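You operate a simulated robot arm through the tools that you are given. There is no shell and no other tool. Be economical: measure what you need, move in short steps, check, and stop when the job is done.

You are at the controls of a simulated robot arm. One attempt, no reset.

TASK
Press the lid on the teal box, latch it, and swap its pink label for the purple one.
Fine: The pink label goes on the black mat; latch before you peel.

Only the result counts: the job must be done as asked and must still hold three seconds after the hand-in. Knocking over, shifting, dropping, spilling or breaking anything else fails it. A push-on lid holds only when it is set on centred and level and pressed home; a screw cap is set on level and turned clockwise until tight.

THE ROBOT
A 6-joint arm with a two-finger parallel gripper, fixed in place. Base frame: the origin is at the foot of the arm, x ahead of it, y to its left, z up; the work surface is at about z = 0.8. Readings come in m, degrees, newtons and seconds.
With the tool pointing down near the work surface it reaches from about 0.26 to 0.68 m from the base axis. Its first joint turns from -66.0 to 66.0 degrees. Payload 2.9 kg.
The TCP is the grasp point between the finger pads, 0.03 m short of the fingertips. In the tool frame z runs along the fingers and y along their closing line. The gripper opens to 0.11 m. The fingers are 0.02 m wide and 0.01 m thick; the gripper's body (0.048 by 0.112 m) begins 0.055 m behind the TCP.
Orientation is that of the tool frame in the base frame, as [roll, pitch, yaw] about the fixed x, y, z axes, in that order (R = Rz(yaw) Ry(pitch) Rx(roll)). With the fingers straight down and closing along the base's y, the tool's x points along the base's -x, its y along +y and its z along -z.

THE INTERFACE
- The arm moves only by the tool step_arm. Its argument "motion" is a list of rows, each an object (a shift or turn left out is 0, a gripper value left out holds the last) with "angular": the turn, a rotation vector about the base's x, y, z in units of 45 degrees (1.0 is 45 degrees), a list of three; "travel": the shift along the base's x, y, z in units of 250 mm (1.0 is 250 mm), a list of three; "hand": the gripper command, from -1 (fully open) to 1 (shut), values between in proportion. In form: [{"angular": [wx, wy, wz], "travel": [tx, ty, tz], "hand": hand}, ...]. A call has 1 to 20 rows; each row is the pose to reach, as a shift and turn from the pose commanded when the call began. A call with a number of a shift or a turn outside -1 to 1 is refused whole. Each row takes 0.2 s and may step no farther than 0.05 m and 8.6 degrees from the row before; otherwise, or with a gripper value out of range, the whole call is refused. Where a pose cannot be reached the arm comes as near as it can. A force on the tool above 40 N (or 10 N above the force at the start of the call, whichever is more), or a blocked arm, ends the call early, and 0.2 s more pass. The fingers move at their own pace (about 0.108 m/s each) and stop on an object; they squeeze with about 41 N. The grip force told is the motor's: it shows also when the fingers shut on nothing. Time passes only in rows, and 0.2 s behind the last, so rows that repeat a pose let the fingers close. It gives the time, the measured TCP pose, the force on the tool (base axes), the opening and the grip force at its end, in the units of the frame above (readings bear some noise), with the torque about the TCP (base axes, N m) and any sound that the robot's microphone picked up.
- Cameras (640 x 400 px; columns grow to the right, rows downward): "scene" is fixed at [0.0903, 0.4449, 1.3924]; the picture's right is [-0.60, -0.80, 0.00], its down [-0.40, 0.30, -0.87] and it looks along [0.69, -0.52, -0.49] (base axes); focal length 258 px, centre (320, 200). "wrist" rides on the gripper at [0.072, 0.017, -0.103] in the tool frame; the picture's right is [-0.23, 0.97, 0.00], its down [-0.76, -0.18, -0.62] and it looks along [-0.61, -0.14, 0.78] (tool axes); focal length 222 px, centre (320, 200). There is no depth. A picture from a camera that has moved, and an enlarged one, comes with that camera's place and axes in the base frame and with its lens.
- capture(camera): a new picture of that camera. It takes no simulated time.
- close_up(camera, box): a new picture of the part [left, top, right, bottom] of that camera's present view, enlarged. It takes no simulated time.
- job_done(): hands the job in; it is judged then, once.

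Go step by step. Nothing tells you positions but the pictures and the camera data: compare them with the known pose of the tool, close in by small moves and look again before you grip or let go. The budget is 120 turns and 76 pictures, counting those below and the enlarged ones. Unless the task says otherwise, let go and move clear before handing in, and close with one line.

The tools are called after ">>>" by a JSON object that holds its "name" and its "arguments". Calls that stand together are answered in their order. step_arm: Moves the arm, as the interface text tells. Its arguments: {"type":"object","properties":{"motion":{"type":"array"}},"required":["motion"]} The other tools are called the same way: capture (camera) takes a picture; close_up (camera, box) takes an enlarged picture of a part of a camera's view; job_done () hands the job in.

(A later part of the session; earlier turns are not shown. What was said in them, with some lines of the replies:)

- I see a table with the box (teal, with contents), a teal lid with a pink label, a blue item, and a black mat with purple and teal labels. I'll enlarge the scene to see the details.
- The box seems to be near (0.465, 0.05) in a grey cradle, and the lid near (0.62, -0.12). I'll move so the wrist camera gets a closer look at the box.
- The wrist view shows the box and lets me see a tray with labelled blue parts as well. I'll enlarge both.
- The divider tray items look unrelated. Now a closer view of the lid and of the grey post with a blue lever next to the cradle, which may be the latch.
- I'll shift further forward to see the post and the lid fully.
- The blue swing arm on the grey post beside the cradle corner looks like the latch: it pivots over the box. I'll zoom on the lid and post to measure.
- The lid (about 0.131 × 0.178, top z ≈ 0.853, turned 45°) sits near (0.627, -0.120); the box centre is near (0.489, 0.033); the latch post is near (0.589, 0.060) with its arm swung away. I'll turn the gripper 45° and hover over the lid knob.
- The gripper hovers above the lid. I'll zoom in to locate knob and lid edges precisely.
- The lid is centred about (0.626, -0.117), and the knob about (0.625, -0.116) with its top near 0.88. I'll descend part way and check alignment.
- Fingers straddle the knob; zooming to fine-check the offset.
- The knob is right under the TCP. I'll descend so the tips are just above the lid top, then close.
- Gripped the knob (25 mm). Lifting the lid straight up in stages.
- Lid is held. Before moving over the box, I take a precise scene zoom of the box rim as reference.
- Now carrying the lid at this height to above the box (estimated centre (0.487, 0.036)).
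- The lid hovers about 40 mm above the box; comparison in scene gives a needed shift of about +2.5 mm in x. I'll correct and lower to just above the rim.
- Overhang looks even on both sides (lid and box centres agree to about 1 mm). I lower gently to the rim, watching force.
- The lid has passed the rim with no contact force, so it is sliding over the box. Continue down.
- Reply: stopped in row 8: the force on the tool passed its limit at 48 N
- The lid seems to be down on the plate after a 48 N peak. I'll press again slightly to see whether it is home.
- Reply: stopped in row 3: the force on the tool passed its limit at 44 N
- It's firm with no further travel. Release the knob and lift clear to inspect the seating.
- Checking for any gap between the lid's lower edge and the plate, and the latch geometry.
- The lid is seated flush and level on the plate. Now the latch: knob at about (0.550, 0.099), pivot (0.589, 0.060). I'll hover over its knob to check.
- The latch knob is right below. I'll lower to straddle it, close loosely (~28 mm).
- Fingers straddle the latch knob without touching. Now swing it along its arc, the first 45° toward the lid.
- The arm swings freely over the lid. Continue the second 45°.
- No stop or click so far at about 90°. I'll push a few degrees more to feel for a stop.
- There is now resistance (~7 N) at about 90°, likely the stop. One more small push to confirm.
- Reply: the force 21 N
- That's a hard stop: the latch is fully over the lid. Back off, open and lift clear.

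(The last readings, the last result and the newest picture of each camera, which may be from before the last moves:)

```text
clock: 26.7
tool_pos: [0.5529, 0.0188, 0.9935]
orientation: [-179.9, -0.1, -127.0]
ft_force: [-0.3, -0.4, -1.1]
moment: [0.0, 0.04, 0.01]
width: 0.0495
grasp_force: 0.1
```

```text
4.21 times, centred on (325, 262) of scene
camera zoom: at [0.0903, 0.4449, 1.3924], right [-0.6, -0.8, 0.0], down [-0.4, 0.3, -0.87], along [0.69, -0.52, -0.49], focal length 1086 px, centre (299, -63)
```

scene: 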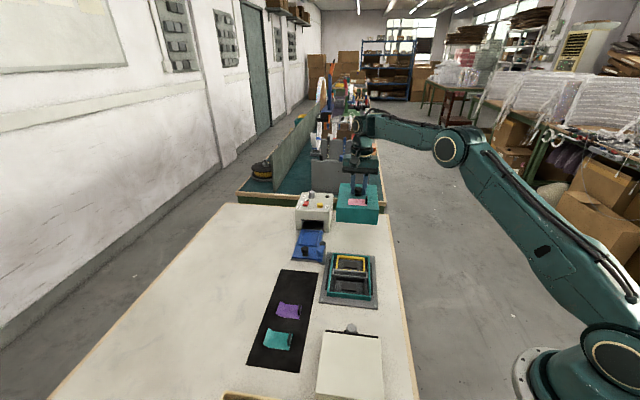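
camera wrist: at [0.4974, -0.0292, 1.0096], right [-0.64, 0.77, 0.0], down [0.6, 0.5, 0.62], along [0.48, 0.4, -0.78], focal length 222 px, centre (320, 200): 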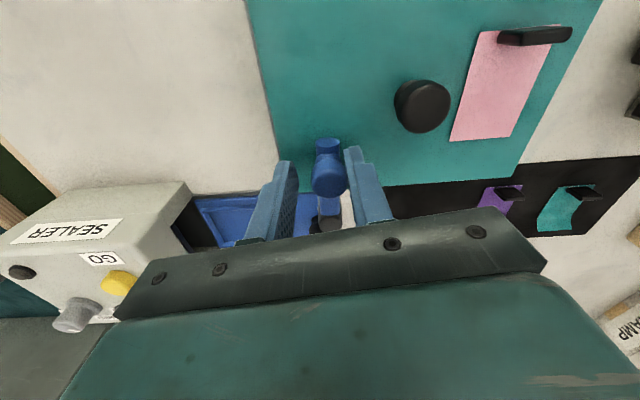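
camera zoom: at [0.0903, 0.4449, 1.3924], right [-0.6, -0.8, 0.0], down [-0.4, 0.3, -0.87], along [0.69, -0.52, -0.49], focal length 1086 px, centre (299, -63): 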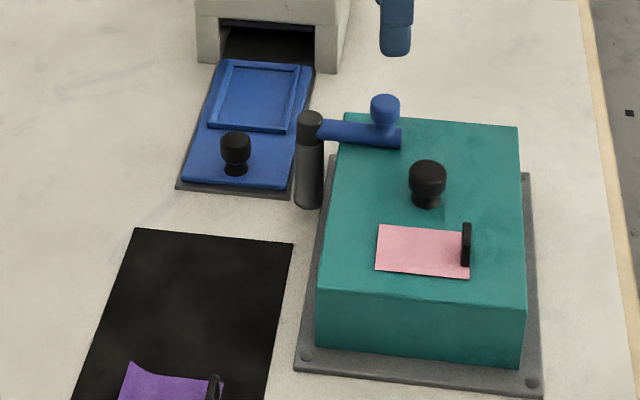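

The latch is over the lid. Next I rotate back to yaw 135° and hover above the label's black tab, estimated near (0.437, 0.049).

>>> {"name": "step_arm", "arguments": {"motion": [{"travel": [-0.07, 0.02, 0], "angular": [0, 0, -0.166]}, {"travel": [-0.15, 0.04, 0], "angular": [0, 0, -0.333]}, {"travel": [-0.23, 0.06, 0], "angular": [0, 0, -0.5]}, {"travel": [-0.31, 0.08, 0], "angular": [0, 0, -0.667]}, {"travel": [-0.39, 0.1, 0], "angular": [0, 0, -0.833]}, {"travel": [-0.464, 0.12, 0], "angular": [0, 0, -1]}]}}

>>> {"name": "step_arm", "arguments": {"motion": [{"angular": [0, 0, -0.166]}, {"angular": [0, 0, -0.333]}, {"angular": [0, 0, -0.5]}, {"angular": [0, 0, -0.667]}, {"angular": [0, 0, -0.833]}, {"angular": [0, 0, -1]}]}}

>>> {"name": "step_arm", "arguments": {"motion": [{"angular": [0, 0, -0.178], "travel": [0, 0, -0.05], "hand": 0.3}, {"angular": [0, 0, -0.178], "travel": [0, 0, -0.12], "hand": 0.3}, {"angular": [0, 0, -0.178], "travel": [0, 0, -0.12], "hand": 0.3}]}}

>>> {"name": "close_up", "arguments": {"camera": "wrist", "box": [220, 60, 420, 220]}}

>>> {"name": "close_up", "arguments": {"camera": "scene", "box": [320, 235, 390, 300]}}

```text
clock: 28.1
tool_pos: [0.4364, 0.0497, 0.994]
orientation: [-179.9, -0.1, -172.2]
ft_force: [-0.1, 0.0, 0.2]
moment: [-0.01, 0.03, -0.01]
width: 0.0493
grasp_force: 0.0
```

```text
clock: 29.5
tool_pos: [0.4369, 0.0486, 0.9952]
orientation: [-179.9, -0.1, 142.8]
ft_force: [0.5, -0.8, -0.1]
moment: [-0.01, 0.01, 0.02]
width: 0.0497
grasp_force: 0.0
```

```text
clock: 30.3
tool_pos: [0.4364, 0.0506, 0.9657]
orientation: [-179.9, -0.1, 135.0]
ft_force: [-0.4, -0.4, 0.3]
moment: [-0.02, 0.01, -0.01]
width: 0.0384
grasp_force: 0.0
```

```text
2.50 times, centred on (320, 140) of wrist
camera zoom: at [0.3977, 0.1128, 1.0688], right [0.85, 0.53, 0.0], down [0.41, -0.66, 0.62], along [0.33, -0.53, -0.78], focal length 555 px, centre (320, 350)
```

zoom: 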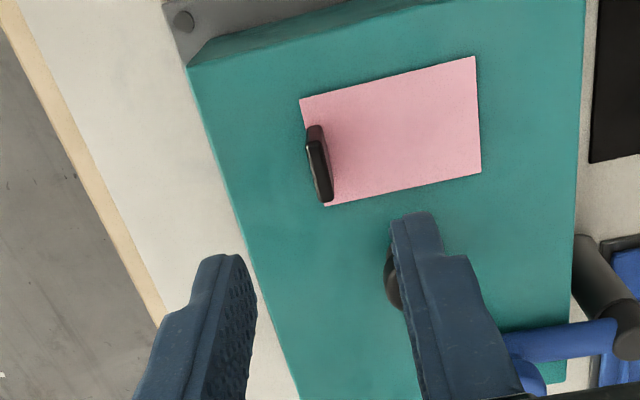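

```text
6.15 times, centred on (355, 268) of scene
camera zoom: at [0.0903, 0.4449, 1.3924], right [-0.6, -0.8, 0.0], down [-0.4, 0.3, -0.87], along [0.69, -0.52, -0.49], focal length 1587 px, centre (105, -215)
```

zoom: 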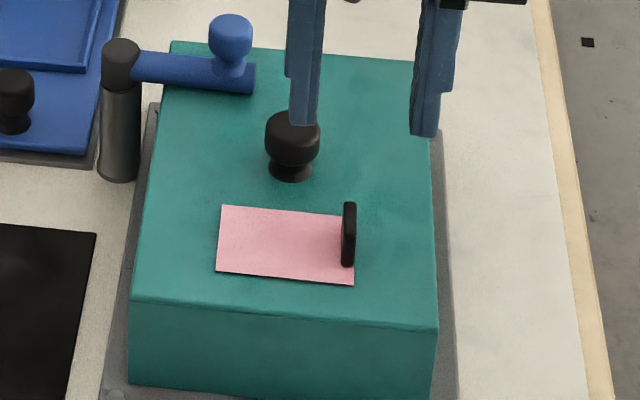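

The tab is right below the TCP (≈(0.436, 0.051)); the label is 60 × 40 mm centred at about (0.456, 0.070). Descend with the tips just above the lid and pinch the tab.

>>> {"name": "step_arm", "arguments": {"motion": [{"travel": [0.001, 0, -0.14]}, {"travel": [0.001, 0, -0.27]}, {"travel": [0.001, 0, -0.28]}, {"travel": [0.001, 0, -0.28], "hand": 1}, {"travel": [0.001, 0, -0.28], "hand": 1}, {"travel": [0.001, 0, -0.28], "hand": 1}]}}

>>> {"name": "close_up", "arguments": {"camera": "scene", "box": [320, 235, 390, 300]}}

```text
clock: 31.7
tool_pos: [0.4354, 0.0506, 0.8959]
orientation: [-179.9, -0.1, 134.9]
ft_force: [0.6, 0.4, -0.2]
moment: [-0.04, 0.02, -0.04]
width: 0.0041
grasp_force: 41.1
```

```text
6.15 times, centred on (355, 268) of scene
camera zoom: at [0.0903, 0.4449, 1.3924], right [-0.6, -0.8, 0.0], down [-0.4, 0.3, -0.87], along [0.69, -0.52, -0.49], focal length 1587 px, centre (105, -215)
```

zoom: 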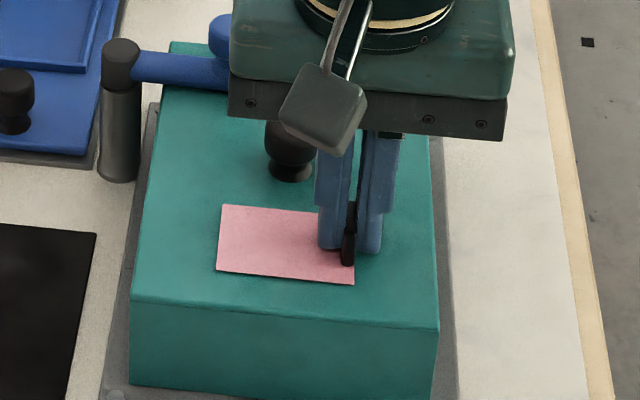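

Pinched at 4 mm. Begin peeling slowly: up from the tab end with a slight fold-back toward the label's other end.

>>> {"name": "step_arm", "arguments": {"motion": [{"travel": [0, 0, 0.008]}, {"travel": [0, 0, 0.016]}, {"travel": [0.002, 0.002, 0.024]}, {"travel": [0.005, 0.005, 0.034]}, {"travel": [0.01, 0.01, 0.044]}, {"travel": [0.016, 0.016, 0.056]}, {"travel": [0.016, 0.016, 0.056]}]}}

>>> {"name": "close_up", "arguments": {"camera": "scene", "box": [320, 235, 390, 300]}}

```text
clock: 33.3
tool_pos: [0.4416, 0.0544, 0.9082]
orientation: [-179.9, -0.2, 135.0]
ft_force: [-0.8, 0.6, -0.5]
moment: [-0.01, -0.02, 0.01]
width: 0.0036
grasp_force: 40.4
```

```text
6.15 times, centred on (355, 268) of scene
camera zoom: at [0.0903, 0.4449, 1.3924], right [-0.6, -0.8, 0.0], down [-0.4, 0.3, -0.87], along [0.69, -0.52, -0.49], focal length 1587 px, centre (105, -215)
```

zoom: 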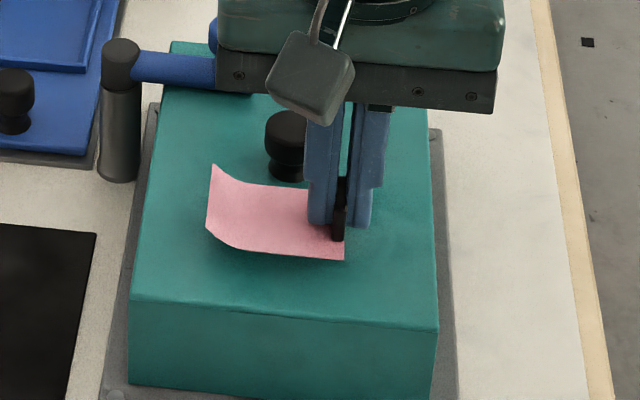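

The pink label came off cleanly. The mat's free slot is around (0.553, 0.185) (purple at mat centre, teal nearer). Carry the pink label there at height first.

>>> {"name": "step_arm", "arguments": {"motion": [{"travel": [0, 0, 0.12]}, {"travel": [0, 0, 0.26]}, {"travel": [0.03, 0.04, 0.34]}, {"travel": [0.13, 0.16, 0.34]}, {"travel": [0.23, 0.28, 0.34]}, {"travel": [0.33, 0.4, 0.34]}, {"travel": [0.374, 0.45, 0.3]}, {"travel": [0.374, 0.45, 0.15]}, {"travel": [0.374, 0.45, 0.0]}, {"travel": [0.374, 0.45, -0.13]}, {"travel": [0.374, 0.45, -0.13]}]}}

>>> {"name": "capture", "arguments": {"camera": "wrist"}}

>>> {"name": "close_up", "arguments": {"camera": "scene", "box": [230, 220, 380, 375]}}

```text
clock: 35.7
tool_pos: [0.5354, 0.1666, 0.8773]
orientation: [-179.9, -0.1, 135.0]
ft_force: [0.2, 0.2, -0.6]
moment: [-0.02, 0.02, 0.02]
width: 0.0038
grasp_force: 41.3
```

```text
28 pictures are left
camera wrist: at [0.4968, 0.2292, 0.9817], right [0.85, 0.53, 0.0], down [0.41, -0.66, 0.62], along [0.33, -0.53, -0.78], focal length 222 px, centre (320, 200)
```

wrist: 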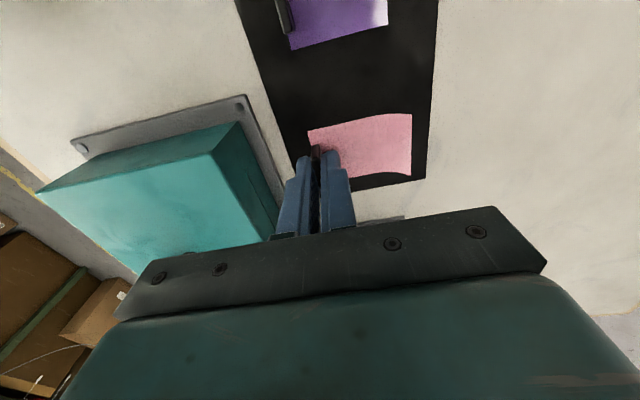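

```text
2.58 times, centred on (305, 298) of scene
camera zoom: at [0.0903, 0.4449, 1.3924], right [-0.6, -0.8, 0.0], down [-0.4, 0.3, -0.87], along [0.69, -0.52, -0.49], focal length 665 px, centre (359, -52)
```

zoom: 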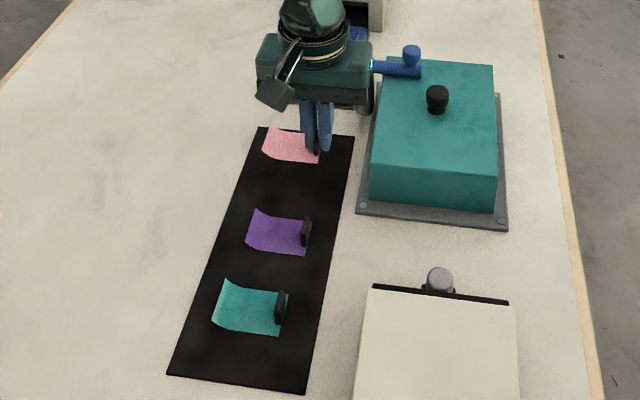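

The pink label sits above the free part of the mat with margin all around. Lower to the mat and release.

>>> {"name": "step_arm", "arguments": {"motion": [{"travel": [0, 0, -0.06]}, {"travel": [0, 0, -0.11]}, {"travel": [0, 0, -0.135]}, {"travel": [0, 0, -0.149]}, {"travel": [0, 0, -0.149]}]}}

>>> {"name": "close_up", "arguments": {"camera": "scene", "box": [270, 220, 340, 290]}}

```text
clock: 36.9
tool_pos: [0.5348, 0.1646, 0.8408]
orientation: [-179.9, -0.1, 135.0]
ft_force: [-0.1, 0.5, -0.1]
moment: [0.02, 0.0, -0.04]
width: 0.0041
grasp_force: 41.3
```

```text
5.71 times, centred on (305, 255) of scene
camera zoom: at [0.0903, 0.4449, 1.3924], right [-0.6, -0.8, 0.0], down [-0.4, 0.3, -0.87], along [0.69, -0.52, -0.49], focal length 1473 px, centre (406, -114)
```

zoom: 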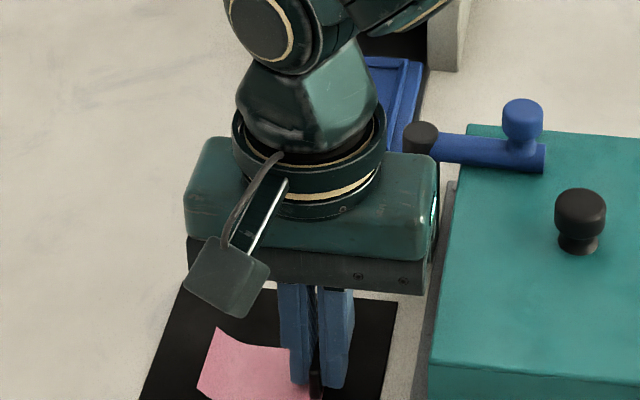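

Near the mat surface now; one millimetre further, then open slightly and rise.

>>> {"name": "step_arm", "arguments": {"motion": [{"travel": [0, 0, -0.006]}, {"travel": [0, 0, -0.006], "hand": 0.6}, {"travel": [0, 0, -0.006], "hand": 0.6}, {"travel": [0, 0, 0.03], "hand": 0.6}, {"travel": [0, 0, 0.15], "hand": 0.6}, {"travel": [0, 0, 0.3], "hand": 0.6}, {"travel": [0, 0, 0.44], "hand": 0.6}, {"travel": [0, 0, 0.44], "hand": 0.6}]}}

>>> {"name": "close_up", "arguments": {"camera": "scene", "box": [230, 220, 380, 375]}}

```text
clock: 38.7
tool_pos: [0.5354, 0.1659, 0.9509]
orientation: [-179.9, -0.1, 135.1]
ft_force: [-0.6, -0.5, -0.2]
moment: [-0.02, 0.0, 0.04]
width: 0.0219
grasp_force: 0.1
```

```text
2.58 times, centred on (305, 298) of scene
camera zoom: at [0.0903, 0.4449, 1.3924], right [-0.6, -0.8, 0.0], down [-0.4, 0.3, -0.87], along [0.69, -0.52, -0.49], focal length 665 px, centre (359, -52)
```

zoom: 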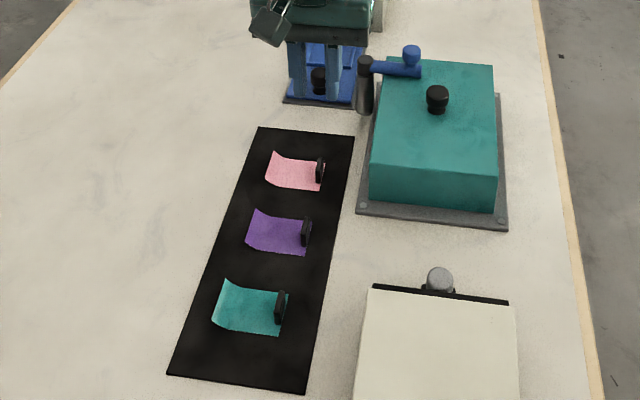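

Pink is on the mat. Next hover over the purple tab, estimated near (0.482, 0.225).

>>> {"name": "step_arm", "arguments": {"motion": [{"travel": [-0.1, 0.1, 0], "hand": 0.45}, {"travel": [-0.214, 0.232, 0], "hand": 0.45}, {"travel": [-0.214, 0.232, -0.1], "hand": 0.45}, {"travel": [-0.214, 0.232, -0.16], "hand": 0.45}, {"travel": [-0.214, 0.232, -0.16], "hand": 0.45}]}}

>>> {"name": "close_up", "arguments": {"camera": "wrist", "box": [220, 50, 420, 210]}}

>>> {"name": "close_up", "arguments": {"camera": "scene", "box": [270, 270, 350, 350]}}

```text
clock: 39.9
tool_pos: [0.4807, 0.2228, 0.9089]
orientation: [-179.9, -0.1, 134.9]
ft_force: [-0.2, 0.2, 0.1]
moment: [-0.01, -0.01, 0.02]
width: 0.0302
grasp_force: 0.0
```

```text
2.50 times, centred on (320, 130) of wrist
camera zoom: at [0.4416, 0.2876, 1.0135], right [0.85, 0.53, 0.0], down [0.41, -0.66, 0.62], along [0.33, -0.53, -0.78], focal length 555 px, centre (320, 375)
```

zoom: 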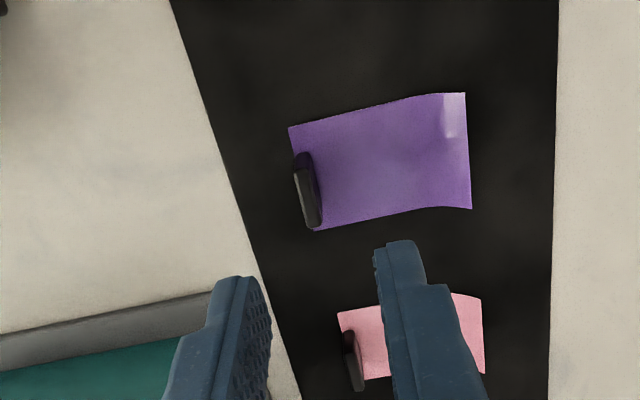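

```text
5.00 times, centred on (310, 310) of scene
camera zoom: at [0.0903, 0.4449, 1.3924], right [-0.6, -0.8, 0.0], down [-0.4, 0.3, -0.87], along [0.69, -0.52, -0.49], focal length 1289 px, centre (370, -350)
```

zoom: 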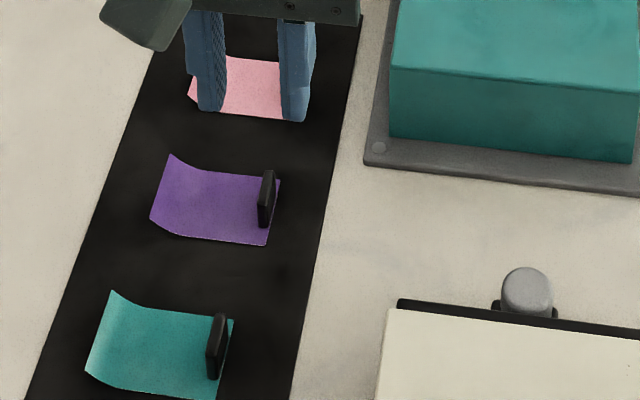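

The purple tab is about (-4.7, -1) mm from the TCP and parallel to the grip. Shift, descend and pinch.

>>> {"name": "step_arm", "arguments": {"motion": [{"travel": [-0.019, -0.004, -0.1]}, {"travel": [-0.019, -0.004, -0.2]}, {"travel": [-0.019, -0.004, -0.27]}, {"travel": [-0.019, -0.004, -0.278]}, {"travel": [-0.019, -0.004, -0.278], "hand": 1}, {"travel": [-0.019, -0.004, -0.278], "hand": 1}, {"travel": [-0.019, -0.004, -0.278], "hand": 1}]}}

>>> {"name": "close_up", "arguments": {"camera": "scene", "box": [270, 270, 350, 350]}}

```text
clock: 41.5
tool_pos: [0.4749, 0.2227, 0.8408]
orientation: [-179.8, 0.0, 135.2]
ft_force: [-0.1, 0.6, -0.3]
moment: [0.02, -0.01, 0.02]
width: 0.0037
grasp_force: 40.6
```

```text
5.00 times, centred on (310, 310) of scene
camera zoom: at [0.0903, 0.4449, 1.3924], right [-0.6, -0.8, 0.0], down [-0.4, 0.3, -0.87], along [0.69, -0.52, -0.49], focal length 1289 px, centre (370, -350)
```

zoom: 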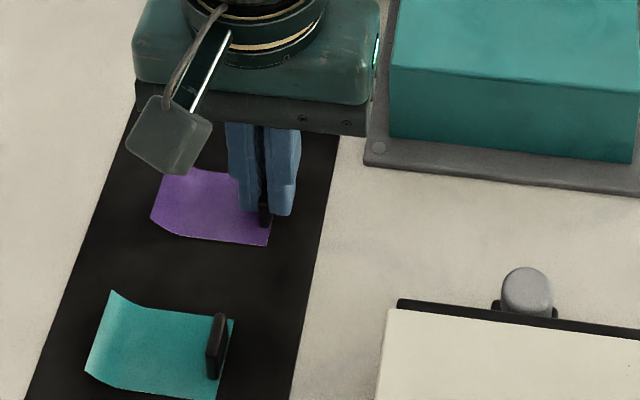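

Purple tab is pinched. Lift and carry it over the lid, stopping above the old label position.

>>> {"name": "step_arm", "arguments": {"motion": [{"travel": [0, 0, 0.03]}, {"travel": [0, 0, 0.15]}, {"travel": [0, 0, 0.32]}, {"travel": [0, 0, 0.5]}, {"travel": [-0.02, -0.1, 0.56]}, {"travel": [-0.05, -0.22, 0.56]}, {"travel": [-0.08, -0.36, 0.56]}, {"travel": [-0.11, -0.5, 0.56]}, {"travel": [-0.14, -0.62, 0.56]}, {"travel": [-0.16, -0.687, 0.54]}, {"travel": [-0.16, -0.687, 0.44]}, {"travel": [-0.16, -0.687, 0.34]}, {"travel": [-0.16, -0.687, 0.34]}]}}

>>> {"name": "close_up", "arguments": {"camera": "wrist", "box": [200, 20, 440, 212]}}

>>> {"name": "close_up", "arguments": {"camera": "scene", "box": [315, 225, 395, 305]}}

```text
clock: 44.3
tool_pos: [0.4371, 0.0519, 0.9236]
orientation: [-179.9, 0.0, 135.0]
ft_force: [-0.8, -1.4, 0.7]
moment: [-0.02, -0.01, -0.02]
width: 0.0036
grasp_force: 41.0
```

```text
2.08 times, centred on (320, 116) of wrist
camera zoom: at [0.3984, 0.1146, 1.0278], right [0.85, 0.53, 0.0], down [0.41, -0.66, 0.62], along [0.33, -0.53, -0.78], focal length 463 px, centre (320, 375)
```

zoom: 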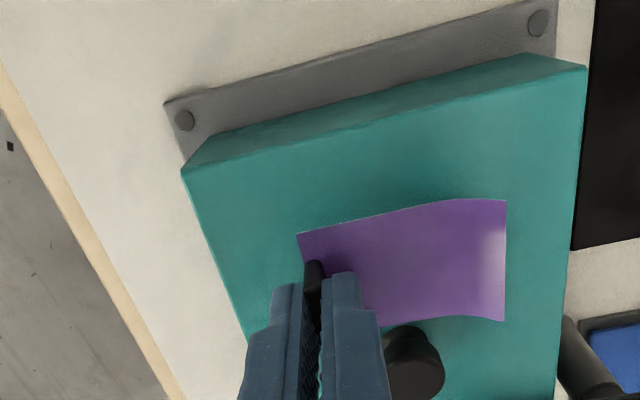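

```text
5.00 times, centred on (355, 265) of scene
camera zoom: at [0.0903, 0.4449, 1.3924], right [-0.6, -0.8, 0.0], down [-0.4, 0.3, -0.87], along [0.69, -0.52, -0.49], focal length 1289 px, centre (145, -125)
```

zoom: 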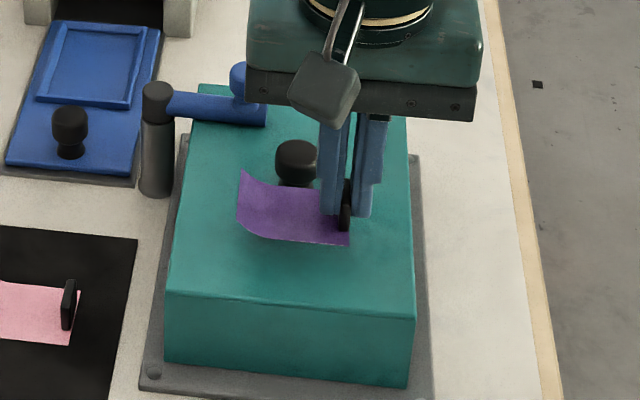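

Commanded offsets show the hand is back within a millimetre of the original tab pose. Lower gently until the label touches the lid.

>>> {"name": "step_arm", "arguments": {"motion": [{"travel": [0, 0, -0.05]}, {"travel": [0, 0, -0.09]}, {"travel": [0, 0, -0.11]}, {"travel": [0, 0, -0.116]}, {"travel": [0, 0, -0.119]}, {"travel": [0, 0, -0.119]}]}}

>>> {"name": "close_up", "arguments": {"camera": "scene", "box": [320, 235, 390, 300]}}

```text
clock: 45.3
tool_pos: [0.4365, 0.0519, 0.8993]
orientation: [179.9, 0.0, 135.0]
ft_force: [-5.5, 0.7, 11.7]
moment: [0.02, 0.06, 0.04]
width: 0.0039
grasp_force: 40.8
stopped in row 4: the force on the tool passed its limit at 43 N (the readings are from after the stop); the commanded pose is now the measured one
```

```text
6.15 times, centred on (355, 268) of scene
camera zoom: at [0.09, 0.4449, 1.3924], right [-0.6, -0.8, 0.0], down [-0.4, 0.3, -0.87], along [0.69, -0.52, -0.49], focal length 1587 px, centre (105, -215)
```

zoom: 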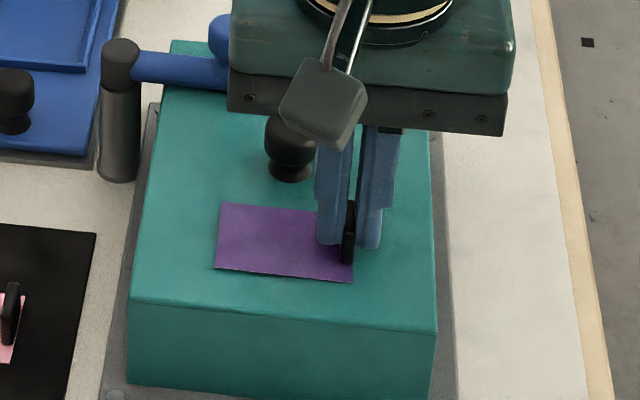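

The purple label lies flat exactly where the pink one was, pressed at ~43 N. Release the tab and rise.

>>> {"name": "step_arm", "arguments": {"motion": [{"hand": 0.6}, {"hand": 0.6}, {"hand": 0.6, "travel": [0, 0, 0.04]}, {"hand": 0.6, "travel": [0, 0, 0.16]}, {"hand": 0.6, "travel": [0, 0, 0.32]}, {"hand": 0.6, "travel": [0, 0, 0.4]}, {"hand": 0.6, "travel": [0, 0, 0.4]}]}}

>>> {"name": "close_up", "arguments": {"camera": "scene", "box": [320, 235, 390, 300]}}

>>> {"name": "close_up", "arguments": {"camera": "wrist", "box": [200, 20, 440, 212]}}

```text
clock: 46.9
tool_pos: [0.4368, 0.0513, 0.9976]
orientation: [-179.9, 0.0, 135.1]
ft_force: [0.5, -0.7, 1.2]
moment: [0.03, 0.0, 0.02]
width: 0.0221
grasp_force: 0.0
```

```text
6.15 times, centred on (355, 268) of scene
camera zoom: at [0.0902, 0.4449, 1.3924], right [-0.6, -0.8, 0.0], down [-0.4, 0.3, -0.87], along [0.69, -0.52, -0.49], focal length 1587 px, centre (105, -215)
```

zoom: 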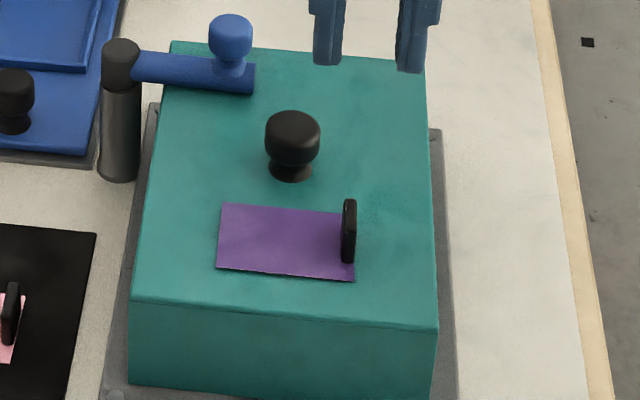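

```text
2.08 times, centred on (320, 116) of wrist
camera zoom: at [0.3974, 0.1133, 1.1025], right [0.85, 0.53, 0.0], down [0.41, -0.66, 0.62], along [0.33, -0.53, -0.78], focal length 463 px, centre (320, 375)
```

zoom: 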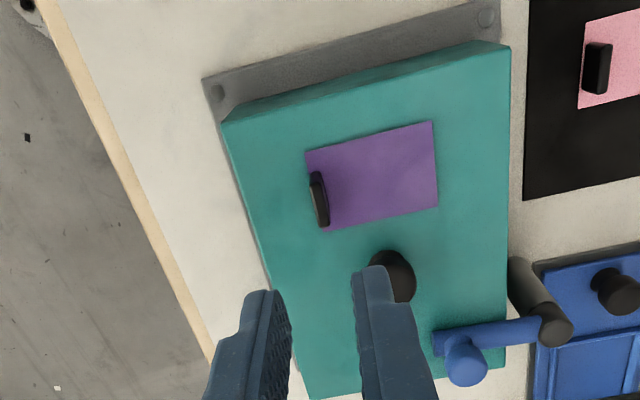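

The lid is seated, the latch is over it, the purple label lies flat in the pink one's place and the pink label is on the mat. The gripper is open and clear, so I hand in.

>>> {"name": "job_done", "arguments": {}}

```text
The job is handed in.
```

I handed the job in with the lid pressed on and latched, the pink label on the black mat, and the purple label flat in its place. The latch went on before the peel. I heard no click from the lid or latch, so I judged both by feel: the lid sat flush under about 48 N, and the latch arm reached a hard stop.
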